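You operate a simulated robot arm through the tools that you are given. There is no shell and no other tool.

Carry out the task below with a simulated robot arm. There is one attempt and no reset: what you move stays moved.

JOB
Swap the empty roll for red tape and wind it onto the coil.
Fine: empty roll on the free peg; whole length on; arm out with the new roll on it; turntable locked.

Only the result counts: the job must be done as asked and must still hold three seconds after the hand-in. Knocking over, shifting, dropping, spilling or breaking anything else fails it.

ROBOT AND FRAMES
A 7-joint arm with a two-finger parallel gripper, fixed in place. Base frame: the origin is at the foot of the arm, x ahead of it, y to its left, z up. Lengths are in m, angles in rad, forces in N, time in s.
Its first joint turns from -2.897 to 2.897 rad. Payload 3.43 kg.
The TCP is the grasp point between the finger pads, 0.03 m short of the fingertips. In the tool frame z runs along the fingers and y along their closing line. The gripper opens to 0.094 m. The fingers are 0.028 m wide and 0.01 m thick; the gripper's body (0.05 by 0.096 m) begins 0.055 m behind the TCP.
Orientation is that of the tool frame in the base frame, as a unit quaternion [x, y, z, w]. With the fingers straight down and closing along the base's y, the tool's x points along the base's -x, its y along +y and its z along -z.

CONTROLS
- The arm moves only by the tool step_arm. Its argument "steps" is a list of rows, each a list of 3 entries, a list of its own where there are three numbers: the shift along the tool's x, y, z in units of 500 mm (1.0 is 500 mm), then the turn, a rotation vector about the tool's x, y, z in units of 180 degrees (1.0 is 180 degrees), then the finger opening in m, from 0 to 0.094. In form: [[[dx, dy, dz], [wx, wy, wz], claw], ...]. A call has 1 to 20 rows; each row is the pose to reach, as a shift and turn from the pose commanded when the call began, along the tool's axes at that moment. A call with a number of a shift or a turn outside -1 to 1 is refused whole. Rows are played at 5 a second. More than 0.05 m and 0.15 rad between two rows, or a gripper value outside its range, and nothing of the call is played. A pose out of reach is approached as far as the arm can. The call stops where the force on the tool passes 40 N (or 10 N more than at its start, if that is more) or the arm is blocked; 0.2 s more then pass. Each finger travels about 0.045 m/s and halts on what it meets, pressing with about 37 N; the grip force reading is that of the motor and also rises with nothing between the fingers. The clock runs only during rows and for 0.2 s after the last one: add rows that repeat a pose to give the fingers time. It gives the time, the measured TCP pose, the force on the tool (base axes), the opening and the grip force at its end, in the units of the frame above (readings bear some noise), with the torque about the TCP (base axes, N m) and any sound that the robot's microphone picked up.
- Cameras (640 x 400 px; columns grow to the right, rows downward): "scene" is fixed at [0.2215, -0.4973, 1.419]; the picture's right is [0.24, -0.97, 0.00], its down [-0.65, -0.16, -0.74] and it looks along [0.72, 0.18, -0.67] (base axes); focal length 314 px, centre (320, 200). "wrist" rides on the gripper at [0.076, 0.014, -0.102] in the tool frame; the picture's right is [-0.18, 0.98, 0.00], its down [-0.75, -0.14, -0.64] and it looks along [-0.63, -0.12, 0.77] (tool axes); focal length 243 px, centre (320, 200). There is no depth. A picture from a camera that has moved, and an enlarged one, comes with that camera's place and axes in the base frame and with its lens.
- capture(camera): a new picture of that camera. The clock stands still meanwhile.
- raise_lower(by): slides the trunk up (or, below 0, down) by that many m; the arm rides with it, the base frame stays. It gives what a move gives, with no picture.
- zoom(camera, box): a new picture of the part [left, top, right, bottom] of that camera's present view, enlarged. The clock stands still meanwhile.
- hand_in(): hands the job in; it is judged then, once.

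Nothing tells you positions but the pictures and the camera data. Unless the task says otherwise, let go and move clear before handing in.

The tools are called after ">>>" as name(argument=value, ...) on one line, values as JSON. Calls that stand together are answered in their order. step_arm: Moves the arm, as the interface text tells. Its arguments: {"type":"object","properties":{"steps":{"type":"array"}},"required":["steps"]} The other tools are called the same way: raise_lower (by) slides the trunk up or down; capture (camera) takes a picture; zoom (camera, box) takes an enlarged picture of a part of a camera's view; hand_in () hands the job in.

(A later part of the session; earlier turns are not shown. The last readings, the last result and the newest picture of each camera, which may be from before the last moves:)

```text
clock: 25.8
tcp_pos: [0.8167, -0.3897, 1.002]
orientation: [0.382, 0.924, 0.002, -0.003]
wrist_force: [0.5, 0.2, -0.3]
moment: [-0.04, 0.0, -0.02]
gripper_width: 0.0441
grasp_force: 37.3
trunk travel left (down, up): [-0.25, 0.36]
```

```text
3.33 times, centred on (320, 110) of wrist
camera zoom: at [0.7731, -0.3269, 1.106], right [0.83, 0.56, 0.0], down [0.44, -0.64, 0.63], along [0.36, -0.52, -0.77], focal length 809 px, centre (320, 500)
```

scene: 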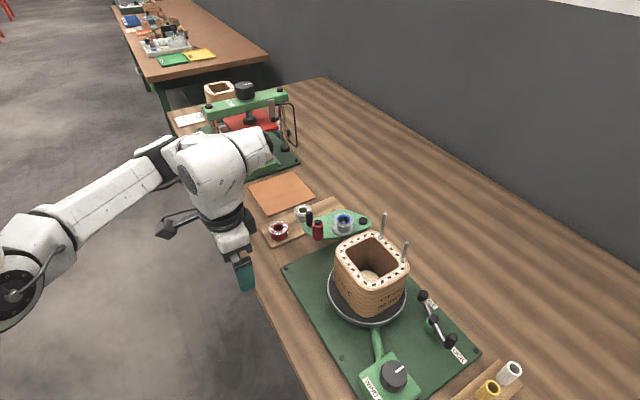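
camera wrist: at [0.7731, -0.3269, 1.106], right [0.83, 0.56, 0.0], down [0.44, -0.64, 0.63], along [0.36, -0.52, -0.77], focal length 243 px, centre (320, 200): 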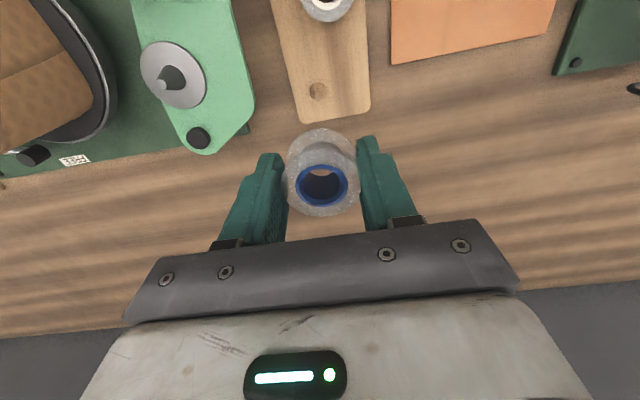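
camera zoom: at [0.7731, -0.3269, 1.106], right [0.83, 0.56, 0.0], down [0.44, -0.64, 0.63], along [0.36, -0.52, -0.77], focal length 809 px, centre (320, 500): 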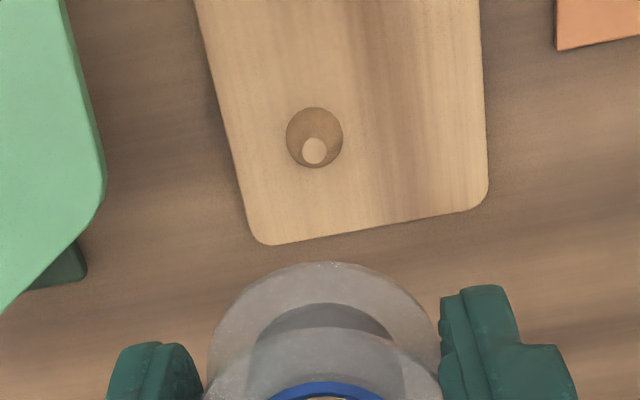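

The carried roll is directly above the free peg, within a few mm. I'll make a small correction and descend to just above the peg tip.

>>> step_arm(steps=[[[0.008, -0.004, 0.02], [0, 0, 0], 0.03], [[0.008, -0.004, 0.06], [0, 0, 0], 0.03], [[0.008, -0.004, 0.11], [0, 0, 0], 0.03], [[0.008, -0.004, 0.16], [0, 0, 0], 0.03], [[0.008, -0.004, 0.2], [0, 0, 0], 0.03], [[0.008, -0.004, 0.23], [0, 0, 0], 0.03], [[0.008, -0.004, 0.23], [0, 0, 0], 0.03]])

>>> zoom(camera="wrist", box=[240, 90, 400, 210])

>>> zoom(camera="scene", box=[280, 160, 400, 240])

```text
clock: 27.4
tcp_pos: [0.8087, -0.388, 0.8865]
orientation: [0.382, 0.924, 0.003, -0.003]
wrist_force: [0.2, 0.2, -0.2]
moment: [0.0, -0.02, 0.02]
gripper_width: 0.0446
grasp_force: 36.8
trunk travel left (down, up): [-0.25, 0.36]
```

```text
3.33 times, centred on (320, 150) of wrist
camera zoom: at [0.7656, -0.3251, 0.9905], right [0.83, 0.56, 0.0], down [0.44, -0.64, 0.64], along [0.36, -0.52, -0.77], focal length 809 px, centre (320, 367)
```

zoom: 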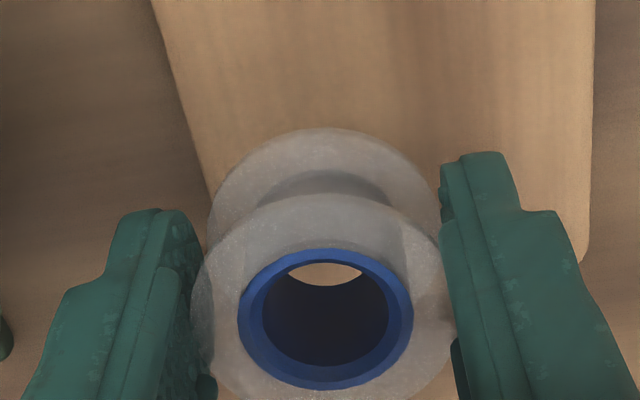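

```text
5.00 times, centred on (340, 200) of scene
camera zoom: at [0.2215, -0.4973, 1.419], right [0.24, -0.97, 0.0], down [-0.65, -0.16, -0.74], along [0.72, 0.18, -0.67], focal length 1569 px, centre (220, 200)
```

zoom: 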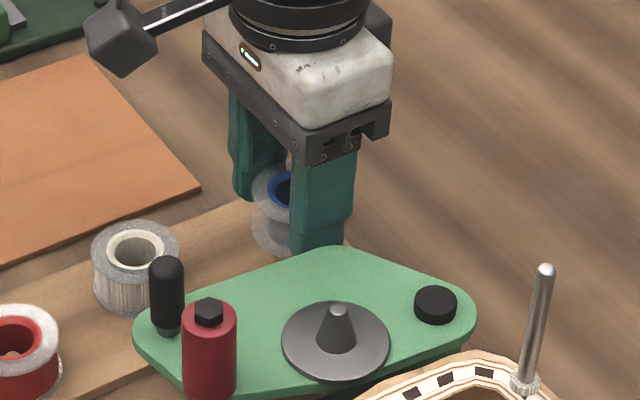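

The roll is just above the peg tip and aligned. I'll lower it slowly onto the peg.

>>> step_arm(steps=[[[0, 0.002, 0.01], [0, 0, 0], 0.03], [[0, 0.003, 0.02], [0, 0, 0], 0.03], [[0, 0.003, 0.028], [0, 0, 0], 0.03], [[0, 0.003, 0.036], [0, 0, 0], 0.03]])

>>> zoom(camera="wrist", box=[240, 90, 400, 210])

>>> zoom(camera="scene", box=[280, 160, 400, 240])

```text
clock: 28.4
tcp_pos: [0.8104, -0.387, 0.868]
orientation: [0.383, 0.924, 0.002, -0.004]
wrist_force: [1.2, -0.3, 0.0]
moment: [0.01, -0.04, 0.02]
gripper_width: 0.0447
grasp_force: 37.1
trunk travel left (down, up): [-0.25, 0.36]
```

```text
3.33 times, centred on (320, 150) of wrist
camera zoom: at [0.7672, -0.3238, 0.9723], right [0.83, 0.56, 0.0], down [0.44, -0.64, 0.63], along [0.36, -0.52, -0.77], focal length 809 px, centre (320, 367)
```

zoom: 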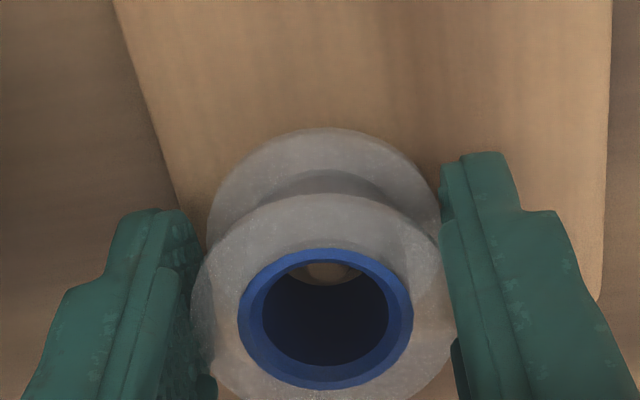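

```text
5.00 times, centred on (340, 200) of scene
camera zoom: at [0.2215, -0.4973, 1.419], right [0.24, -0.97, 0.0], down [-0.65, -0.16, -0.74], along [0.72, 0.18, -0.67], focal length 1569 px, centre (220, 200)
```

zoom: 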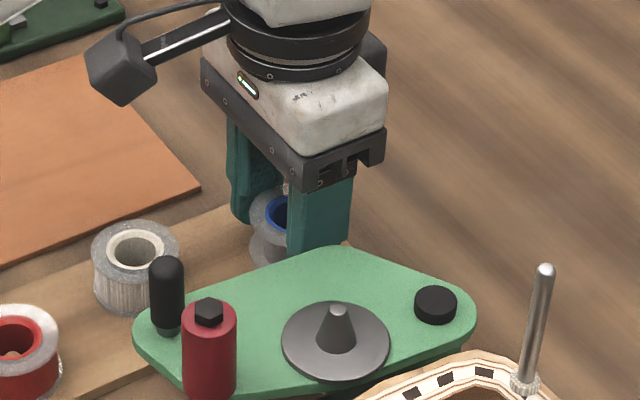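

The peg tip shows inside the roll's bore, so it's on. I'll keep lowering until it touches.

>>> step_arm(steps=[[[0, 0, 0.004], [0, 0, 0], 0.03], [[0, 0, 0.008], [0, 0, 0], 0.03], [[0, 0, 0.008], [0, 0, 0], 0.03]])

>>> step_arm(steps=[[[0, 0, 0.003], [0, 0, 0], 0.03], [[0, 0, 0.006], [0, 0, 0], 0.03], [[0, 0, 0.006], [0, 0, 0], 0.03]])

>>> zoom(camera="wrist", box=[240, 90, 400, 210])

```text
clock: 29.2
tcp_pos: [0.8095, -0.3851, 0.865]
orientation: [0.383, 0.924, 0.003, -0.003]
wrist_force: [-0.6, 1.0, -0.4]
moment: [-0.01, 0.01, 0.01]
gripper_width: 0.0445
grasp_force: 36.9
trunk travel left (down, up): [-0.25, 0.36]
```

```text
clock: 30.0
tcp_pos: [0.8112, -0.3859, 0.8634]
orientation: [0.383, 0.924, 0.003, -0.003]
wrist_force: [-1.6, 3.9, 19.3]
moment: [0.03, 0.21, -0.04]
gripper_width: 0.0442
grasp_force: 37.1
trunk travel left (down, up): [-0.25, 0.36]
```

```text
3.33 times, centred on (320, 150) of wrist
camera zoom: at [0.767, -0.3235, 0.9671], right [0.82, 0.57, 0.0], down [0.44, -0.64, 0.64], along [0.36, -0.52, -0.77], focal length 809 px, centre (320, 367)
```

zoom: 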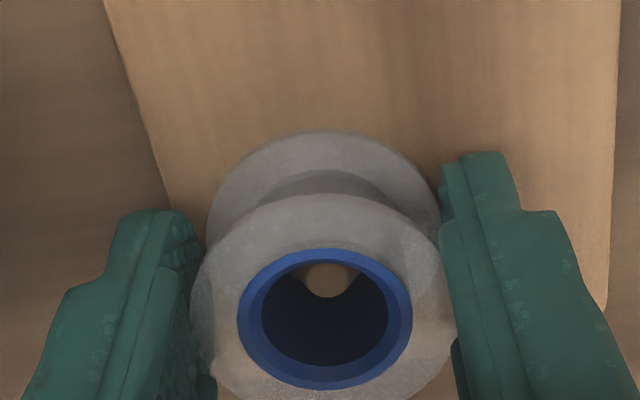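

There's 19 N of contact, so the roll is on the board or nearly so. I'll ease off slightly and open the fingers a little so it can settle.

>>> step_arm(steps=[[[0, 0, -0.004], [0, 0, 0], 0.03], [[0, 0, -0.004], [0, 0, 0], 0.05], [[0, 0, -0.004], [0, 0, 0], 0.058], [[0, 0, -0.004], [0, 0, 0], 0.058], [[0, 0, -0.004], [0, 0, 0], 0.058]])

>>> zoom(camera="wrist", box=[240, 90, 400, 210])

>>> zoom(camera="scene", box=[260, 160, 400, 240])

```text
clock: 31.2
tcp_pos: [0.8114, -0.3874, 0.8629]
orientation: [0.383, 0.924, 0.003, -0.003]
wrist_force: [0.1, -0.3, 0.4]
moment: [-0.02, 0.01, -0.03]
gripper_width: 0.0577
grasp_force: 0.2
trunk travel left (down, up): [-0.25, 0.36]
```

```text
3.33 times, centred on (320, 150) of wrist
camera zoom: at [0.7678, -0.3245, 0.9669], right [0.82, 0.57, 0.0], down [0.44, -0.64, 0.63], along [0.36, -0.52, -0.77], focal length 809 px, centre (320, 367)
```

zoom: 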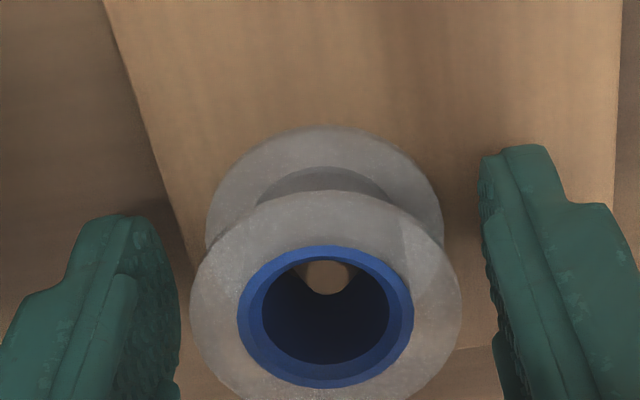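

```text
4.57 times, centred on (330, 200) of scene
camera zoom: at [0.2215, -0.4973, 1.419], right [0.24, -0.97, 0.0], down [-0.65, -0.16, -0.74], along [0.72, 0.18, -0.67], focal length 1435 px, centre (274, 200)
```

zoom: 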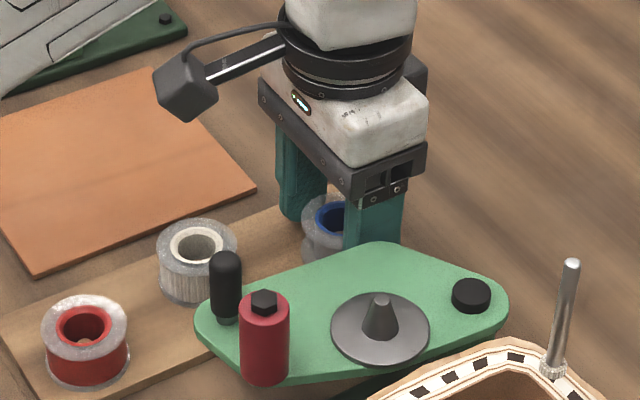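

Released. I'll go straight up and check how the roll is seated.

>>> step_arm(steps=[[[0, 0, -0.02], [0, 0, 0], 0.06], [[0, 0, -0.06], [0, 0, 0], 0.06], [[0, 0, -0.12], [0, 0, 0], 0.06], [[0, 0, -0.2], [0, 0, 0], 0.06], [[0, 0, -0.27], [0, 0, 0], 0.08], [[0, 0, -0.27], [0, 0, 0], 0.094]])

>>> zoom(camera="wrist", box=[220, 0, 420, 140])

>>> zoom(camera="scene", box=[260, 160, 400, 240])

```text
clock: 32.6
tcp_pos: [0.8136, -0.3867, 0.9987]
orientation: [0.383, 0.924, 0.003, -0.004]
wrist_force: [-0.5, -0.5, 0.2]
moment: [0.01, 0.03, 0.01]
gripper_width: 0.0942
grasp_force: 0.0
trunk travel left (down, up): [-0.25, 0.36]
```

```text
2.86 times, centred on (320, 70) of wrist
camera zoom: at [0.7708, -0.3254, 1.1022], right [0.83, 0.56, 0.0], down [0.44, -0.64, 0.63], along [0.36, -0.52, -0.77], focal length 693 px, centre (320, 571)
```

zoom: 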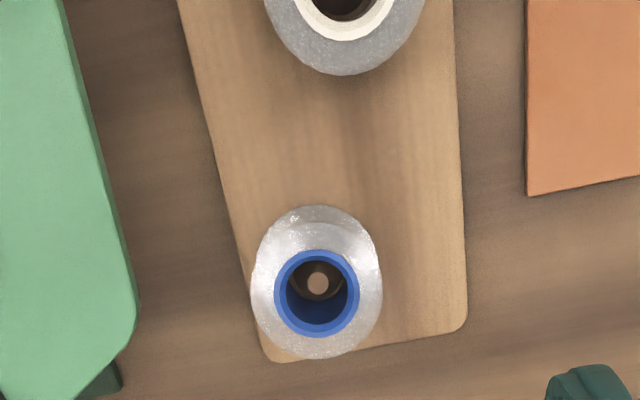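

```text
4.57 times, centred on (330, 200) of scene
camera zoom: at [0.2215, -0.4973, 1.419], right [0.24, -0.97, 0.0], down [-0.65, -0.16, -0.74], along [0.72, 0.18, -0.67], focal length 1435 px, centre (274, 200)
```

zoom: 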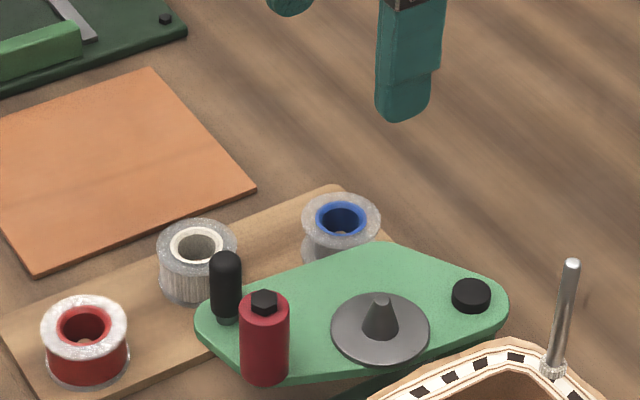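

The empty blue roll is seated on the free peg. Now I'll hover over the red roll.

>>> step_arm(steps=[[[0.07, 0, 0], [0.0002, -0.0008, 0], 0.094], [[0.15, 0, 0], [0.0004, -0.0016, 0], 0.094], [[0.23, -0.002, 0.02], [0.0006, -0.0024, 0], 0.094], [[0.3, -0.003, 0.04], [0.0008, -0.0031, 0], 0.094], [[0.317, -0.004, 0.06], [0.0008, -0.0031, 0], 0.094], [[0.317, -0.004, 0.06], [0.0008, -0.0031, 0], 0.094]])

>>> capture(camera="wrist")

>>> zoom(camera="wrist", box=[240, 50, 400, 170])

```text
clock: 34.0
tcp_pos: [0.6995, -0.2771, 0.9692]
orientation: [0.383, 0.924, 0.001, 0.0]
wrist_force: [0.4, 0.6, -0.5]
moment: [0.0, -0.04, 0.01]
gripper_width: 0.094
grasp_force: 0.0
trunk travel left (down, up): [-0.25, 0.36]
```

```text
taken
camera wrist: at [0.6543, -0.2124, 1.073], right [0.82, 0.57, 0.0], down [0.43, -0.63, 0.64], along [0.36, -0.53, -0.77], focal length 243 px, centre (320, 200)
```

wrist: 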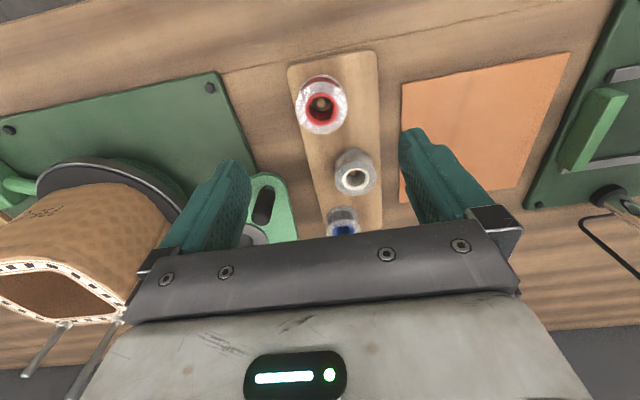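

```text
3.33 times, centred on (320, 110) of wrist
camera zoom: at [0.6543, -0.2124, 1.073], right [0.82, 0.57, 0.0], down [0.43, -0.63, 0.64], along [0.36, -0.53, -0.77], focal length 809 px, centre (320, 500)
```

zoom: 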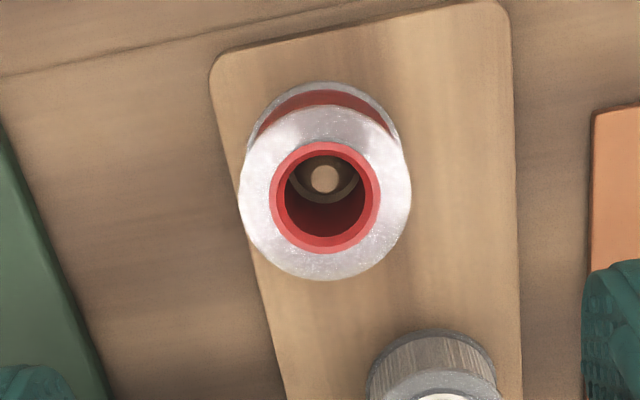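

I'm well aligned over the red roll. I'll descend, leaving the fingertips a few mm above the board.

>>> step_arm(steps=[[[0.004, 0.003, 0.04], [0, 0, 0], 0.08], [[0.004, 0.003, 0.1], [0, 0, 0], 0.075], [[0.004, 0.003, 0.16], [0, 0, 0], 0.075], [[0.004, 0.003, 0.2], [0, 0, 0], 0.075], [[0.004, 0.003, 0.21], [0, 0, 0], 0.075], [[0.004, 0.003, 0.21], [0, 0, 0], 0.075]])

>>> capture(camera="wrist")

>>> zoom(camera="scene", box=[240, 180, 360, 260])

```text
clock: 35.4
tcp_pos: [0.6968, -0.2744, 0.8657]
orientation: [0.382, 0.924, 0.0, 0.0]
wrist_force: [-0.8, -0.2, 0.4]
moment: [-0.01, 0.0, 0.0]
gripper_width: 0.0752
grasp_force: 0.1
trunk travel left (down, up): [-0.25, 0.36]
```

```text
taken
camera wrist: at [0.6532, -0.2101, 0.9692], right [0.83, 0.56, 0.0], down [0.43, -0.63, 0.64], along [0.36, -0.53, -0.77], focal length 243 px, centre (320, 200)
```

wrist: 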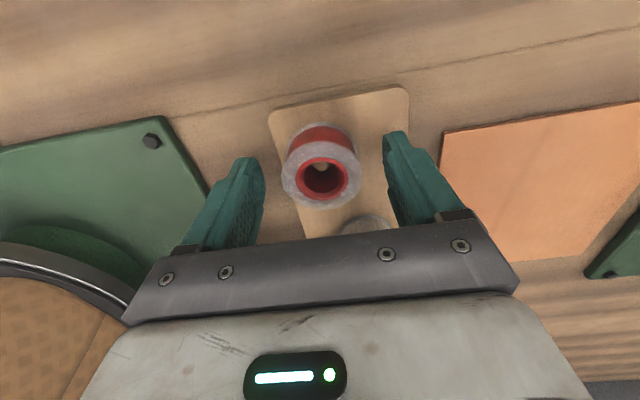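

```text
5.00 times, centred on (300, 220) of scene
camera zoom: at [0.2215, -0.4973, 1.419], right [0.24, -0.97, 0.0], down [-0.65, -0.16, -0.74], along [0.72, 0.18, -0.67], focal length 1569 px, centre (420, 100)
```

zoom: 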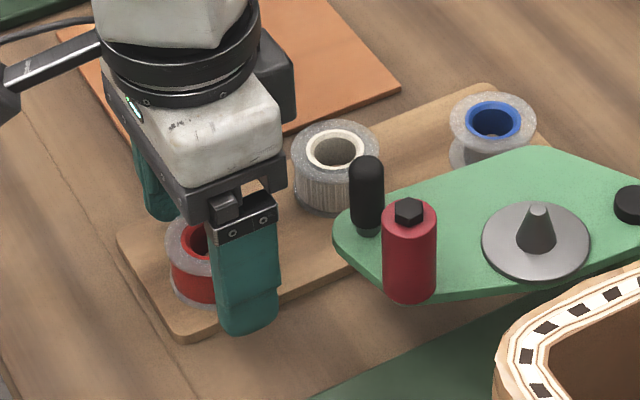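

>>> step_arm(steps=[[[0, 0, 0], [0, 0, 0], 0.055], [[0, 0, 0], [0, 0, 0], 0.03], [[0, 0, 0], [0, 0, 0], 0.03], [[0, 0, 0], [0, 0, 0], 0.03], [[0, 0, 0], [0, 0, 0], 0.03]])

>>> step_arm(steps=[[[0, 0, -0.004], [0, 0, 0], 0.03], [[0, 0, -0.008], [0, 0, 0], 0.03], [[0, 0, -0.014], [0, 0, 0], 0.03], [[0, 0, -0.02], [0, 0, 0], 0.03]])

>>> zoom(camera="wrist", box=[240, 100, 400, 220])

```text
clock: 36.6
tcp_pos: [0.6974, -0.2726, 0.8662]
orientation: [0.382, 0.924, -0.001, 0.0]
wrist_force: [-0.1, 0.8, 0.2]
moment: [0.03, -0.01, -0.01]
gripper_width: 0.0445
grasp_force: 37.1
trunk travel left (down, up): [-0.25, 0.36]
```

```text
clock: 37.6
tcp_pos: [0.6977, -0.2747, 0.8737]
orientation: [0.382, 0.924, 0.0, 0.0]
wrist_force: [0.2, 0.0, 0.3]
moment: [0.02, 0.04, 0.02]
gripper_width: 0.0442
grasp_force: 36.5
trunk travel left (down, up): [-0.25, 0.36]
```

```text
3.33 times, centred on (320, 160) of wrist
camera zoom: at [0.6546, -0.211, 0.978], right [0.83, 0.56, 0.0], down [0.43, -0.63, 0.64], along [0.36, -0.53, -0.77], focal length 809 px, centre (320, 333)
```

zoom: 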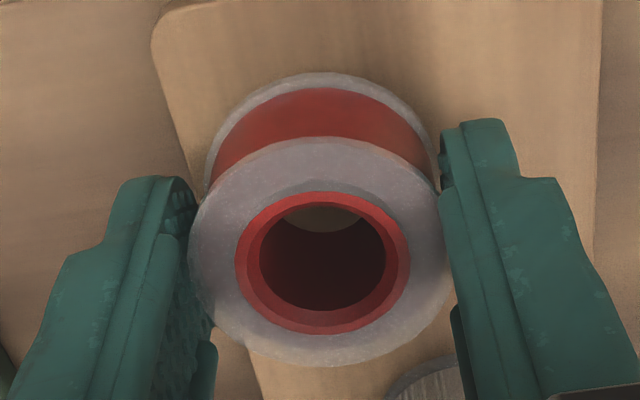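

>>> step_arm(steps=[[[0, 0, -0.01], [0, 0, 0], 0.03], [[0, 0, -0.02], [0, 0, 0], 0.03], [[0, 0, -0.03], [0, 0, 0], 0.03], [[0, 0, -0.045], [0, 0, 0], 0.03], [[0, 0, -0.06], [0, 0, 0], 0.03]])

>>> zoom(camera="wrist", box=[240, 100, 400, 220])

>>> zoom(camera="scene", box=[240, 160, 400, 260])

```text
clock: 38.8
tcp_pos: [0.6962, -0.2743, 0.9045]
orientation: [0.382, 0.924, 0.0, 0.0]
wrist_force: [0.0, 0.3, -0.1]
moment: [0.01, -0.02, 0.0]
gripper_width: 0.0442
grasp_force: 36.9
trunk travel left (down, up): [-0.25, 0.36]
```

```text
3.33 times, centred on (320, 160) of wrist
camera zoom: at [0.6531, -0.2112, 1.0076], right [0.82, 0.57, 0.0], down [0.43, -0.63, 0.64], along [0.36, -0.53, -0.77], focal length 809 px, centre (320, 333)
```

zoom: 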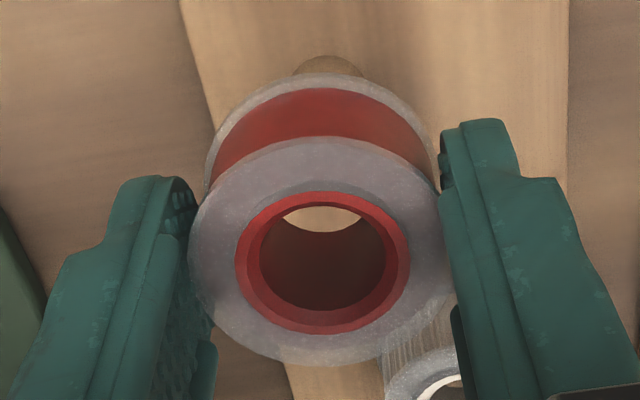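

```text
4.00 times, centred on (320, 210) of scene
camera zoom: at [0.2215, -0.4973, 1.419], right [0.24, -0.97, 0.0], down [-0.65, -0.16, -0.74], along [0.72, 0.18, -0.67], focal length 1255 px, centre (320, 160)
```

zoom: 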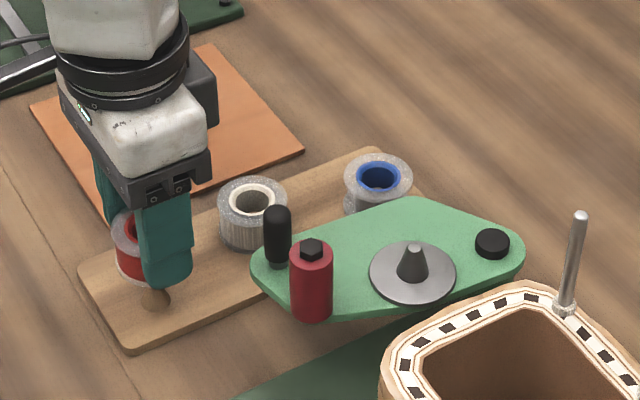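

The red roll is held and off its peg. I'll lift it above everything on the arm and move over the arm spindle.

>>> step_arm(steps=[[[0, 0, -0.03], [0, 0, 0], 0.03], [[0, 0, -0.08], [0, 0, 0], 0.03], [[0, 0, -0.13], [0, 0, 0], 0.03], [[0, 0, -0.18], [0, 0, 0], 0.03], [[0, 0, -0.2], [0, 0, 0], 0.03], [[-0.02, -0.018, -0.2], [0, 0, 0], 0.03], [[-0.055, -0.05, -0.2], [0, 0, 0], 0.03], [[-0.1, -0.091, -0.2], [0, 0, 0], 0.03], [[-0.145, -0.132, -0.2], [0, 0, 0], 0.03], [[-0.19, -0.173, -0.2], [0, 0, 0], 0.03], [[-0.22, -0.2, -0.2], [0, 0, 0], 0.03], [[-0.233, -0.2126, -0.2], [0, 0, 0], 0.03], [[-0.233, -0.2126, -0.2], [0, 0, 0], 0.03]])

>>> capture(camera="wrist")

>>> zoom(camera="wrist", box=[240, 80, 400, 200])

```text
clock: 41.6
tcp_pos: [0.7059, -0.4324, 1.0045]
orientation: [0.382, 0.924, 0.0, 0.0]
wrist_force: [-0.5, -0.6, 0.1]
moment: [-0.01, 0.01, 0.0]
gripper_width: 0.0444
grasp_force: 36.9
trunk travel left (down, up): [-0.25, 0.36]
```

```text
taken
camera wrist: at [0.6613, -0.3695, 1.1079], right [0.82, 0.57, 0.0], down [0.43, -0.63, 0.64], along [0.36, -0.53, -0.77], focal length 243 px, centre (320, 200)
```

wrist: 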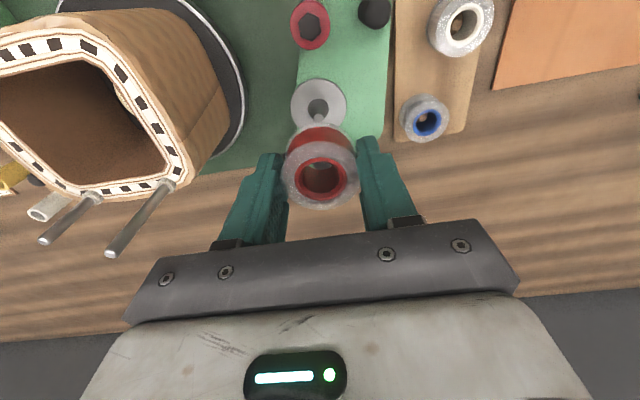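

```text
3.33 times, centred on (320, 140) of wrist
camera zoom: at [0.6613, -0.3695, 1.1079], right [0.82, 0.57, 0.0], down [0.43, -0.63, 0.64], along [0.36, -0.53, -0.77], focal length 809 px, centre (320, 400)
```

zoom: 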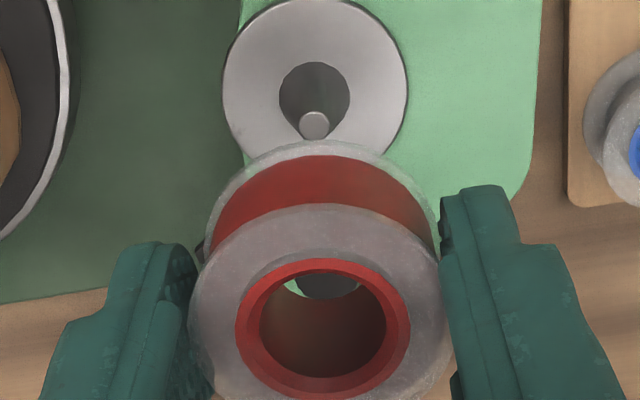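

The spindle axis measures (0.703, -0.432). I'll make a 2 mm correction, lower until the spindle enters the bore, then continue slowly to contact.

>>> step_arm(steps=[[[0.004, -0.003, 0.02], [0, 0, 0], 0.03], [[0.004, -0.003, 0.06], [0, 0, 0], 0.03], [[0.004, -0.003, 0.1], [0, 0, 0], 0.03], [[0.004, -0.003, 0.12], [0, 0, 0], 0.03], [[0.004, -0.003, 0.13], [0, 0, 0], 0.03], [[0.004, -0.003, 0.13], [0, 0, 0], 0.03]])

>>> zoom(camera="wrist", box=[240, 90, 400, 210])

>>> zoom(camera="scene", box=[290, 180, 410, 260])

```text
clock: 43.0
tcp_pos: [0.7021, -0.4322, 0.9374]
orientation: [0.382, 0.924, 0.0, 0.001]
wrist_force: [-0.6, -0.2, -0.4]
moment: [-0.03, 0.02, 0.01]
gripper_width: 0.0444
grasp_force: 37.3
trunk travel left (down, up): [-0.25, 0.36]
```

```text
3.33 times, centred on (320, 150) of wrist
camera zoom: at [0.6579, -0.3686, 1.0407], right [0.82, 0.57, 0.0], down [0.43, -0.63, 0.64], along [0.36, -0.53, -0.77], focal length 809 px, centre (320, 367)
```

zoom: 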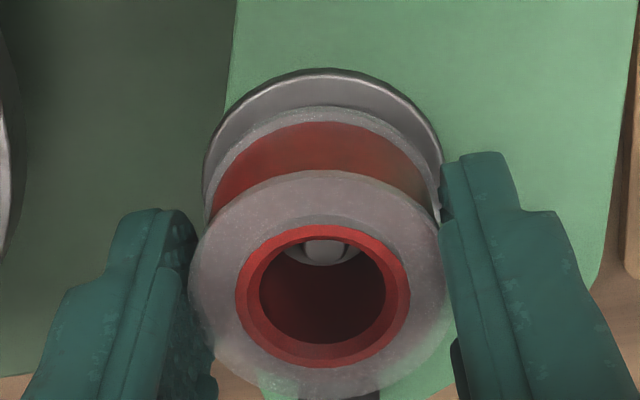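

```text
5.00 times, centred on (350, 220) of scene
camera zoom: at [0.2215, -0.4973, 1.419], right [0.24, -0.97, 0.0], down [-0.65, -0.16, -0.74], along [0.72, 0.18, -0.67], focal length 1569 px, centre (170, 100)
```

zoom: 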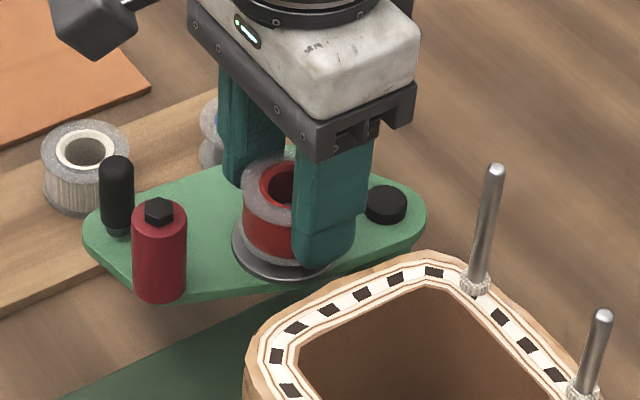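

The spindle is inside the bore, so I'll lower slowly to contact.

>>> step_arm(steps=[[[0, 0, 0.006], [0, 0, 0], 0.03], [[0, 0, 0.012], [0, 0, 0], 0.03], [[0, 0, 0.012], [0, 0, 0], 0.03]])

>>> step_arm(steps=[[[0, 0, 0.003], [0, 0, 0], 0.03], [[0, 0, 0.006], [0, 0, 0], 0.03], [[0, 0, 0.006], [0, 0, 0], 0.03]])

>>> zoom(camera="wrist", box=[240, 90, 400, 210])

```text
clock: 43.8
tcp_pos: [0.702, -0.4319, 0.9318]
orientation: [0.383, 0.924, 0.0, 0.0]
wrist_force: [-0.3, 0.7, 0.2]
moment: [0.0, 0.0, 0.02]
gripper_width: 0.0441
grasp_force: 36.7
trunk travel left (down, up): [-0.25, 0.36]
```

```text
clock: 44.6
tcp_pos: [0.7027, -0.4324, 0.931]
orientation: [0.382, 0.924, 0.0, 0.001]
wrist_force: [-0.7, -0.7, 3.3]
moment: [-0.04, 0.11, -0.01]
gripper_width: 0.044
grasp_force: 36.3
trunk travel left (down, up): [-0.25, 0.36]
```

```text
3.33 times, centred on (320, 150) of wrist
camera zoom: at [0.6584, -0.3685, 1.0335], right [0.83, 0.56, 0.0], down [0.43, -0.63, 0.64], along [0.36, -0.53, -0.77], focal length 809 px, centre (320, 367)
```

zoom: 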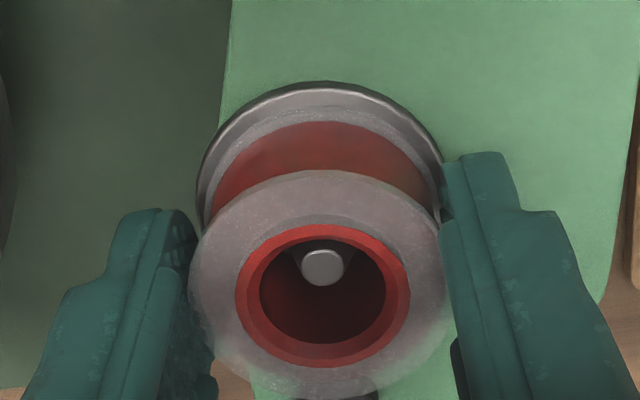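

Contact has begun. I'll press down a little more to seat it, then release.

>>> step_arm(steps=[[[0, 0, 0.003], [0, 0, 0], 0.03], [[0, 0, 0.006], [0, 0, 0], 0.03], [[0, 0, 0.006], [0, 0, 0], 0.03]])

>>> step_arm(steps=[[[0, 0, 0], [0, 0, 0], 0.05], [[0, 0, 0], [0, 0, 0], 0.06], [[0, 0, 0], [0, 0, 0], 0.07], [[0, 0, 0], [0, 0, 0], 0.07]])

>>> zoom(camera="wrist", box=[240, 90, 400, 210])

>>> zoom(camera="scene", box=[290, 180, 410, 260])

```text
clock: 45.4
tcp_pos: [0.702, -0.4325, 0.9302]
orientation: [0.383, 0.924, -0.002, 0.002]
wrist_force: [1.4, -3.9, 27.8]
moment: [0.01, -0.04, 0.03]
gripper_width: 0.0442
grasp_force: 37.1
trunk travel left (down, up): [-0.25, 0.36]
```

```text
clock: 46.4
tcp_pos: [0.7022, -0.4317, 0.9274]
orientation: [0.383, 0.924, 0.0, 0.0]
wrist_force: [-1.0, 0.6, -0.7]
moment: [-0.02, 0.03, 0.0]
gripper_width: 0.0701
grasp_force: 0.0
trunk travel left (down, up): [-0.25, 0.36]
```

```text
3.33 times, centred on (320, 150) of wrist
camera zoom: at [0.6586, -0.3682, 1.0307], right [0.82, 0.57, 0.0], down [0.43, -0.63, 0.64], along [0.36, -0.53, -0.77], focal length 809 px, centre (320, 367)
```

zoom: 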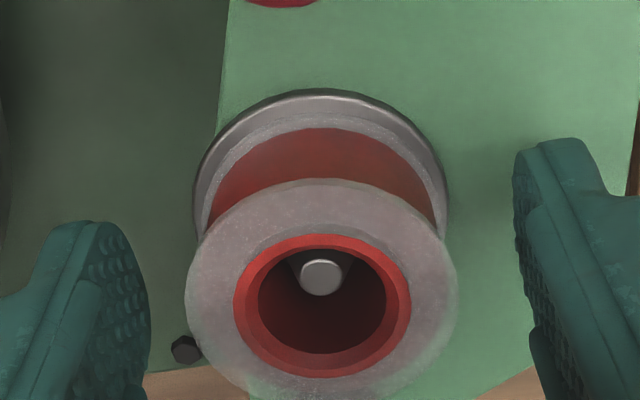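

```text
5.00 times, centred on (350, 220) of scene
camera zoom: at [0.2215, -0.4973, 1.419], right [0.24, -0.97, 0.0], down [-0.65, -0.16, -0.74], along [0.72, 0.18, -0.67], focal length 1569 px, centre (170, 100)
```

zoom: 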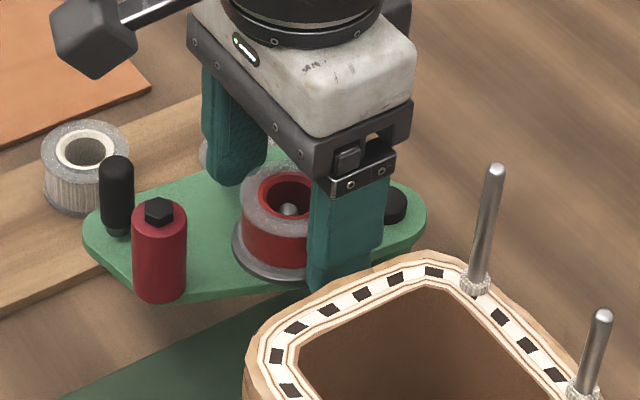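

The red roll is seated on the arm spindle. I'll raise up and move over the arm handle to check its exact position.

>>> step_arm(steps=[[[0, 0, -0.03], [0, 0, 0], 0.07], [[0, 0, -0.08], [0, 0, 0], 0.075], [[0, 0, -0.14], [0, 0, 0], 0.075], [[0.04, 0.032, -0.15], [0, 0, 0], 0.06], [[0.08, 0.064, -0.15], [0, 0, 0], 0.05], [[0.1187, 0.0955, -0.15], [0, 0, 0], 0.05], [[0.1187, 0.0955, -0.15], [0, 0, 0], 0.05]])

>>> capture(camera="wrist")

>>> zoom(camera="wrist", box=[240, 80, 400, 200])

>>> zoom(camera="scene", box=[270, 170, 410, 270])

```text
clock: 48.0
tcp_pos: [0.6945, -0.3565, 1.0023]
orientation: [0.382, 0.924, 0.001, 0.0]
wrist_force: [0.1, 0.4, -0.7]
moment: [0.01, 0.01, -0.01]
gripper_width: 0.0501
grasp_force: 0.0
trunk travel left (down, up): [-0.25, 0.36]
```

```text
taken
camera wrist: at [0.6511, -0.2922, 1.1064], right [0.82, 0.57, 0.0], down [0.43, -0.63, 0.64], along [0.36, -0.53, -0.77], focal length 243 px, centre (320, 200)
```

wrist: 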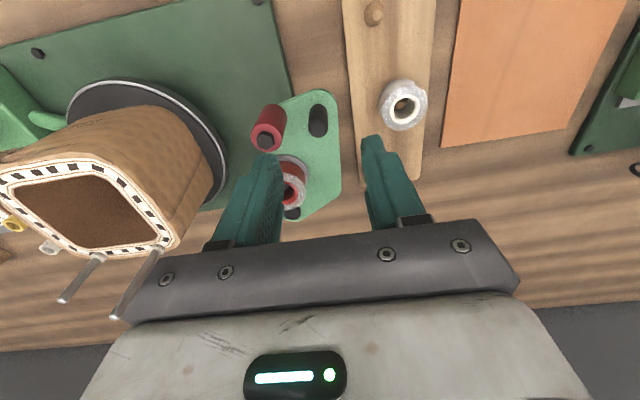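

```text
3.33 times, centred on (320, 140) of wrist
camera zoom: at [0.6511, -0.2922, 1.1064], right [0.82, 0.57, 0.0], down [0.43, -0.63, 0.64], along [0.36, -0.53, -0.77], focal length 809 px, centre (320, 400)
```

zoom: 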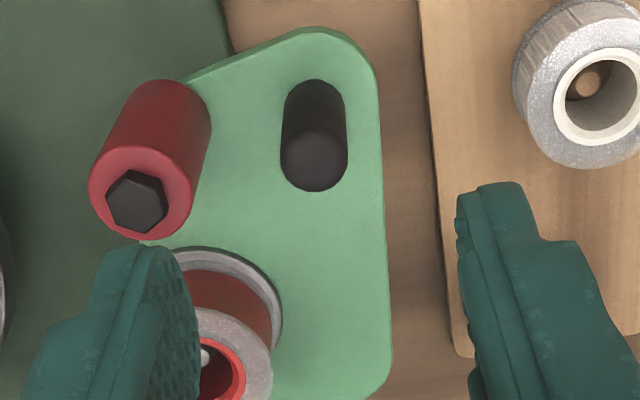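

```text
4.00 times, centred on (340, 220) of scene
camera zoom: at [0.2215, -0.4973, 1.419], right [0.24, -0.97, 0.0], down [-0.65, -0.16, -0.74], along [0.72, 0.18, -0.67], focal length 1255 px, centre (240, 120)
```

zoom: 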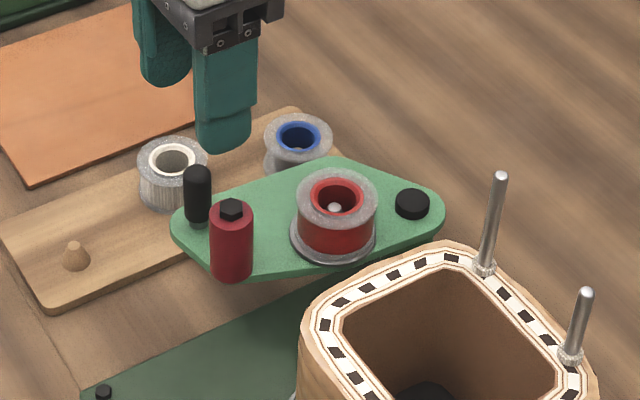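

The handle is at (0.693, -0.356) with its top near z 0.93. With the current yaw a finger would hit the red roller, so I'll rotate the gripper 60° clockwise at this height before gripping.

>>> step_arm(steps=[[[0.0024, -0.003, 0], [0, 0, 0.0417], 0.04], [[0.0024, -0.003, 0], [0, 0, 0.0833], 0.04], [[0.0024, -0.003, 0], [0, 0, 0.125], 0.04], [[0.0024, -0.003, 0], [0, 0, 0.1667], 0.04], [[0.0024, -0.003, 0], [0, 0, 0.2083], 0.04], [[0.0024, -0.003, 0], [0, 0, 0.25], 0.04], [[0.0024, -0.003, 0], [0, 0, 0.2917], 0.04], [[0.0024, -0.003, 0], [0, 0, 0.3333], 0.04], [[0.0024, -0.003, 0], [0, 0, 0.3333], 0.04]])

>>> capture(camera="wrist")

>>> zoom(camera="wrist", box=[240, 80, 400, 200])

```text
clock: 50.0
tcp_pos: [0.6932, -0.3545, 1.0023]
orientation: [0.794, 0.608, 0.0, 0.0]
wrist_force: [0.6, -0.9, 0.1]
moment: [0.0, 0.0, -0.01]
gripper_width: 0.0399
grasp_force: 0.1
trunk travel left (down, up): [-0.25, 0.36]
```

```text
taken
camera wrist: at [0.7261, -0.2864, 1.1056], right [0.9, -0.43, 0.0], down [-0.33, -0.69, 0.64], along [-0.28, -0.58, -0.77], focal length 243 px, centre (320, 200)
```

wrist: 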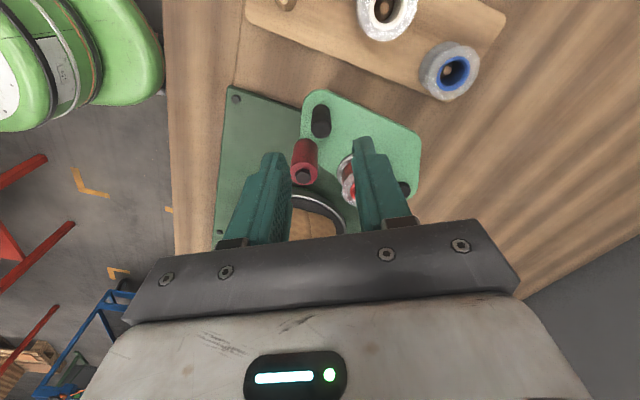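

```text
3.33 times, centred on (320, 140) of wrist
camera zoom: at [0.7261, -0.2864, 1.1056], right [0.9, -0.43, 0.0], down [-0.33, -0.69, 0.64], along [-0.28, -0.58, -0.77], focal length 809 px, centre (320, 400)
```

zoom: 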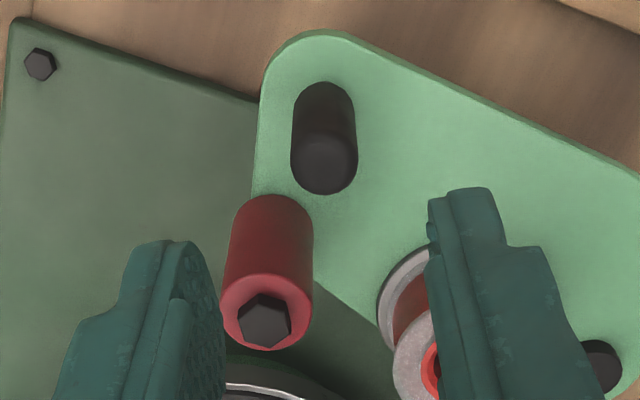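

The fingers will clear the red roller by about 7 mm. I'll descend onto the handle and grip it.

>>> step_arm(steps=[[[0.003, 0.002, 0.05], [0, 0, 0], 0.04], [[0.003, 0.002, 0.1], [0, 0, 0], 0.04], [[0.003, 0.002, 0.14], [0, 0, 0], 0.04], [[0.003, 0.002, 0.15], [0, 0, 0], 0.04], [[0.003, 0.002, 0.15], [0, 0, 0], 0.04]])

>>> capture(camera="wrist")

>>> zoom(camera="scene", box=[270, 170, 410, 270])

```text
clock: 51.2
tcp_pos: [0.6952, -0.3548, 0.9279]
orientation: [0.793, 0.609, 0.001, 0.0]
wrist_force: [-0.1, -0.4, 0.2]
moment: [0.03, -0.03, 0.0]
gripper_width: 0.0402
grasp_force: 0.1
trunk travel left (down, up): [-0.25, 0.36]
```

```text
taken
camera wrist: at [0.7272, -0.285, 1.0315], right [0.9, -0.43, 0.0], down [-0.33, -0.69, 0.64], along [-0.28, -0.58, -0.77], focal length 243 px, centre (320, 200)
```

wrist: 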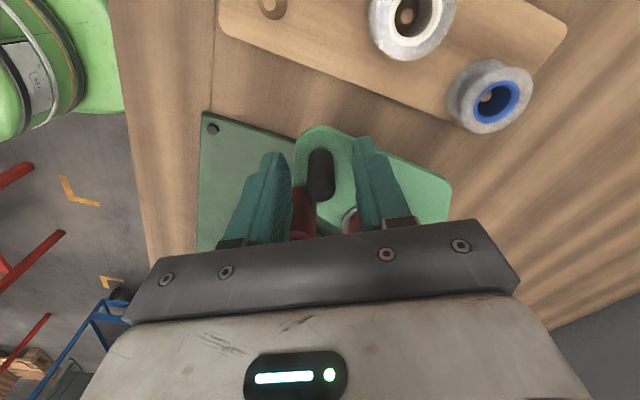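

```text
4.00 times, centred on (340, 220) of scene
camera zoom: at [0.2215, -0.4973, 1.419], right [0.24, -0.97, 0.0], down [-0.65, -0.16, -0.74], along [0.72, 0.18, -0.67], focal length 1255 px, centre (240, 120)
```

zoom: 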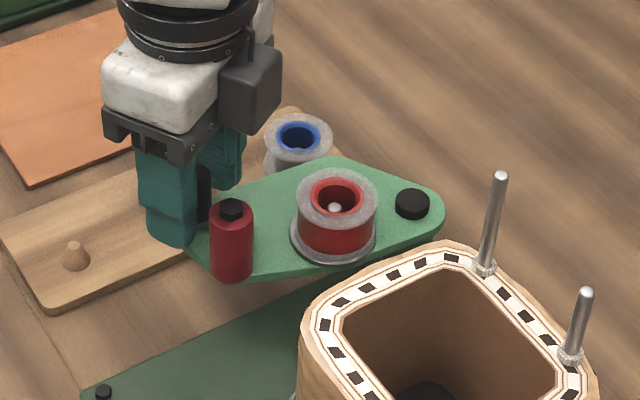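

The fingers straddle the handle cleanly. I'll close on it and start swinging the arm around its pivot, counterclockwise toward the coil, 15° at first to feel how it moves.

>>> step_arm(steps=[[[0, 0, 0], [0, 0, 0], 0.02], [[0, 0, 0], [0, 0, 0], 0.008], [[0, 0, 0], [0, 0, 0], 0.008], [[0, 0, 0], [0, 0, 0], 0.008]])

>>> step_arm(steps=[[[-0.0063, -0.0086, 0], [0, 0, -0.0139], 0.008], [[-0.0126, -0.0171, 0], [0, 0, -0.0278], 0.008], [[-0.0196, -0.0251, 0], [0, 0, -0.0417], 0.008], [[-0.0266, -0.033, 0], [0, 0, -0.0556], 0.008], [[-0.0343, -0.0403, 0], [0, 0, -0.0694], 0.008], [[-0.0419, -0.0476, 0], [0, 0, -0.0833], 0.008]])

>>> zoom(camera="scene", box=[270, 170, 410, 270])

```text
clock: 52.2
tcp_pos: [0.6947, -0.3538, 0.9283]
orientation: [0.793, 0.609, 0.0, 0.0]
wrist_force: [1.5, -1.3, 0.3]
moment: [0.08, 0.7, 0.05]
gripper_width: 0.0155
grasp_force: 44.6
trunk travel left (down, up): [-0.25, 0.36]
```

```text
clock: 53.6
tcp_pos: [0.6665, -0.3692, 0.9284]
orientation: [0.707, 0.707, -0.001, 0.001]
wrist_force: [-1.0, -2.7, 23.5]
moment: [-0.17, 0.84, -0.2]
gripper_width: 0.0157
grasp_force: 45.4
trunk travel left (down, up): [-0.25, 0.36]
```

```text
4.00 times, centred on (340, 220) of scene
camera zoom: at [0.2215, -0.4973, 1.419], right [0.24, -0.97, 0.0], down [-0.65, -0.16, -0.74], along [0.72, 0.18, -0.67], focal length 1255 px, centre (240, 120)
```

zoom: 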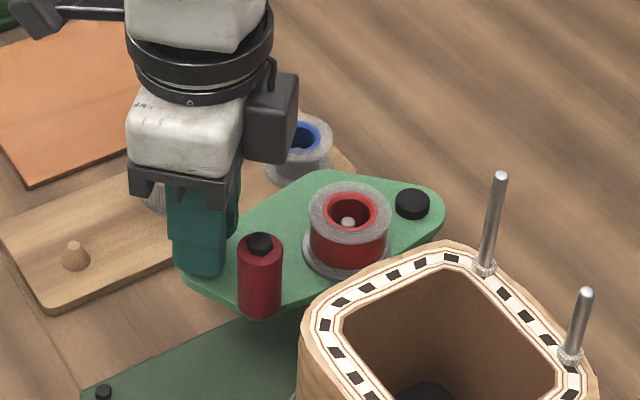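

The arm swings with the gripper. I'll ease about 1 mm upward to take off the vertical load and continue another 20°.

>>> step_arm(steps=[[[-0.0049, -0.0069, -0.002], [0, 0, -0.0111], 0.008], [[-0.0098, -0.0138, -0.002], [0, 0, -0.0222], 0.008], [[-0.0152, -0.0203, -0.002], [0, 0, -0.0333], 0.008], [[-0.0206, -0.0268, -0.002], [0, 0, -0.0444], 0.008], [[-0.0265, -0.033, -0.002], [0, 0, -0.0556], 0.008], [[-0.0323, -0.0391, -0.002], [0, 0, -0.0667], 0.008], [[-0.0386, -0.0448, -0.002], [0, 0, -0.0778], 0.008], [[-0.0448, -0.0505, -0.002], [0, 0, -0.0889], 0.008], [[-0.0514, -0.0558, -0.002], [0, 0, -0.1], 0.008], [[-0.058, -0.061, -0.002], [0, 0, -0.1111], 0.008]])

>>> zoom(camera="scene", box=[270, 170, 430, 290])

>>> capture(camera="wrist")

```text
clock: 55.8
tcp_pos: [0.6342, -0.3976, 0.9279]
orientation: [0.574, 0.819, 0.0, 0.0]
wrist_force: [-7.0, 3.3, -6.6]
moment: [-0.55, 0.6, -0.01]
gripper_width: 0.0158
grasp_force: 44.7
trunk travel left (down, up): [-0.25, 0.36]
```

```text
3.33 times, centred on (350, 230) of scene
camera zoom: at [0.2215, -0.4973, 1.419], right [0.24, -0.97, 0.0], down [-0.65, -0.16, -0.74], along [0.72, 0.18, -0.67], focal length 1046 px, centre (220, 100)
```

zoom: 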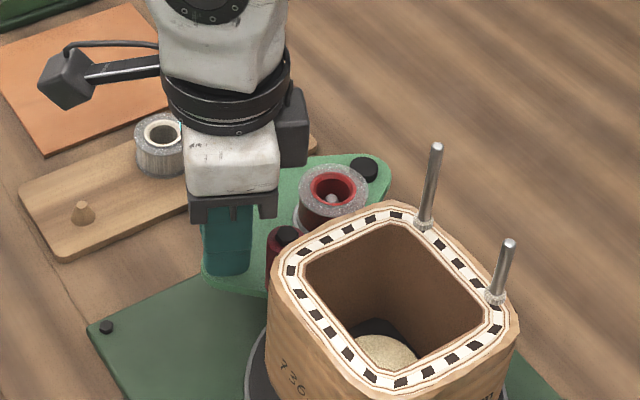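

```text
taken
camera wrist: at [0.6216, -0.3226, 1.0313], right [0.99, 0.16, 0.0], down [0.12, -0.76, 0.64], along [0.11, -0.63, -0.77], focal length 243 px, centre (320, 200)
```

wrist: 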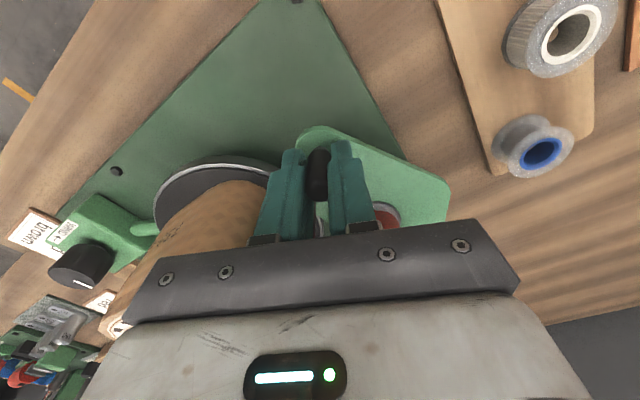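

The arm has rotated about 35° and the roller is nearing the coil. I'll continue in small steps and watch for contact.

>>> step_arm(steps=[[[-0.0037, -0.0053, 0], [0, 0, -0.0083], 0.008], [[-0.0074, -0.0105, 0], [0, 0, -0.0167], 0.008], [[-0.0114, -0.0155, 0], [0, 0, -0.025], 0.008], [[-0.0154, -0.0205, 0], [0, 0, -0.0333], 0.008]])

>>> zoom(camera="scene", box=[300, 190, 420, 270])

```text
clock: 56.8
tcp_pos: [0.6263, -0.4085, 0.928]
orientation: [0.53, 0.848, 0.0, 0.0]
wrist_force: [-8.0, 2.3, -6.1]
moment: [0.49, 1.1, -0.06]
gripper_width: 0.0157
grasp_force: 44.9
trunk travel left (down, up): [-0.25, 0.36]
```

```text
5.00 times, centred on (360, 230) of scene
camera zoom: at [0.2215, -0.4973, 1.419], right [0.24, -0.97, 0.0], down [-0.65, -0.16, -0.74], along [0.72, 0.18, -0.67], focal length 1569 px, centre (120, 50)
```

zoom: 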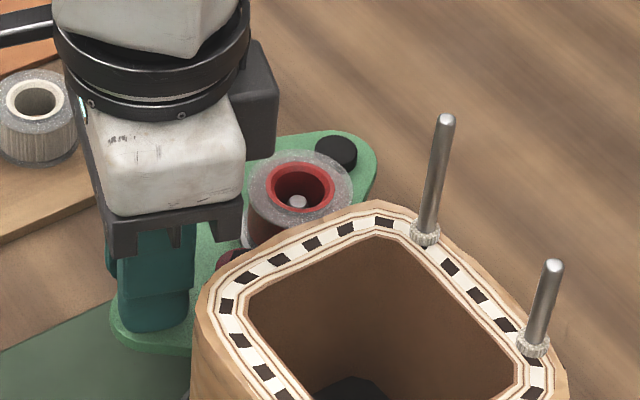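

>>> step_arm(steps=[[[-0.0025, -0.0035, 0], [0, 0, -0.0056], 0.008], [[-0.0049, -0.007, 0], [0, 0, -0.0111], 0.008], [[-0.0075, -0.0105, 0], [0, 0, -0.0167], 0.008], [[-0.0101, -0.0139, 0], [0, 0, -0.0222], 0.008]])

>>> zoom(camera="scene", box=[300, 190, 420, 270])

>>> zoom(camera="wrist", box=[180, 100, 420, 250])

```text
clock: 57.8
tcp_pos: [0.6233, -0.4196, 0.9289]
orientation: [0.5, 0.866, 0.0, 0.001]
wrist_force: [-9.0, 4.7, -11.0]
moment: [0.3, 0.99, -0.11]
gripper_width: 0.0155
grasp_force: 45.1
trunk travel left (down, up): [-0.25, 0.36]
```

```text
5.00 times, centred on (360, 230) of scene
camera zoom: at [0.2215, -0.4973, 1.419], right [0.24, -0.97, 0.0], down [-0.65, -0.16, -0.74], along [0.72, 0.18, -0.67], focal length 1569 px, centre (120, 50)
```

zoom: 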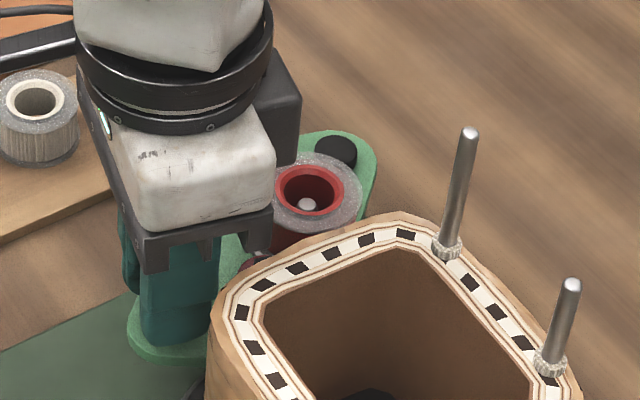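

```text
2.67 times, centred on (300, 175) of wrist
camera zoom: at [0.5973, -0.3451, 1.0314], right [0.94, 0.33, 0.0], down [0.25, -0.72, 0.64], along [0.21, -0.61, -0.77], focal length 647 px, centre (373, 267)
```

zoom: 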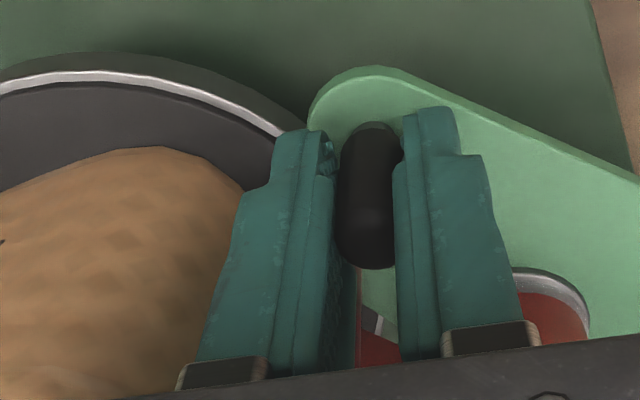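

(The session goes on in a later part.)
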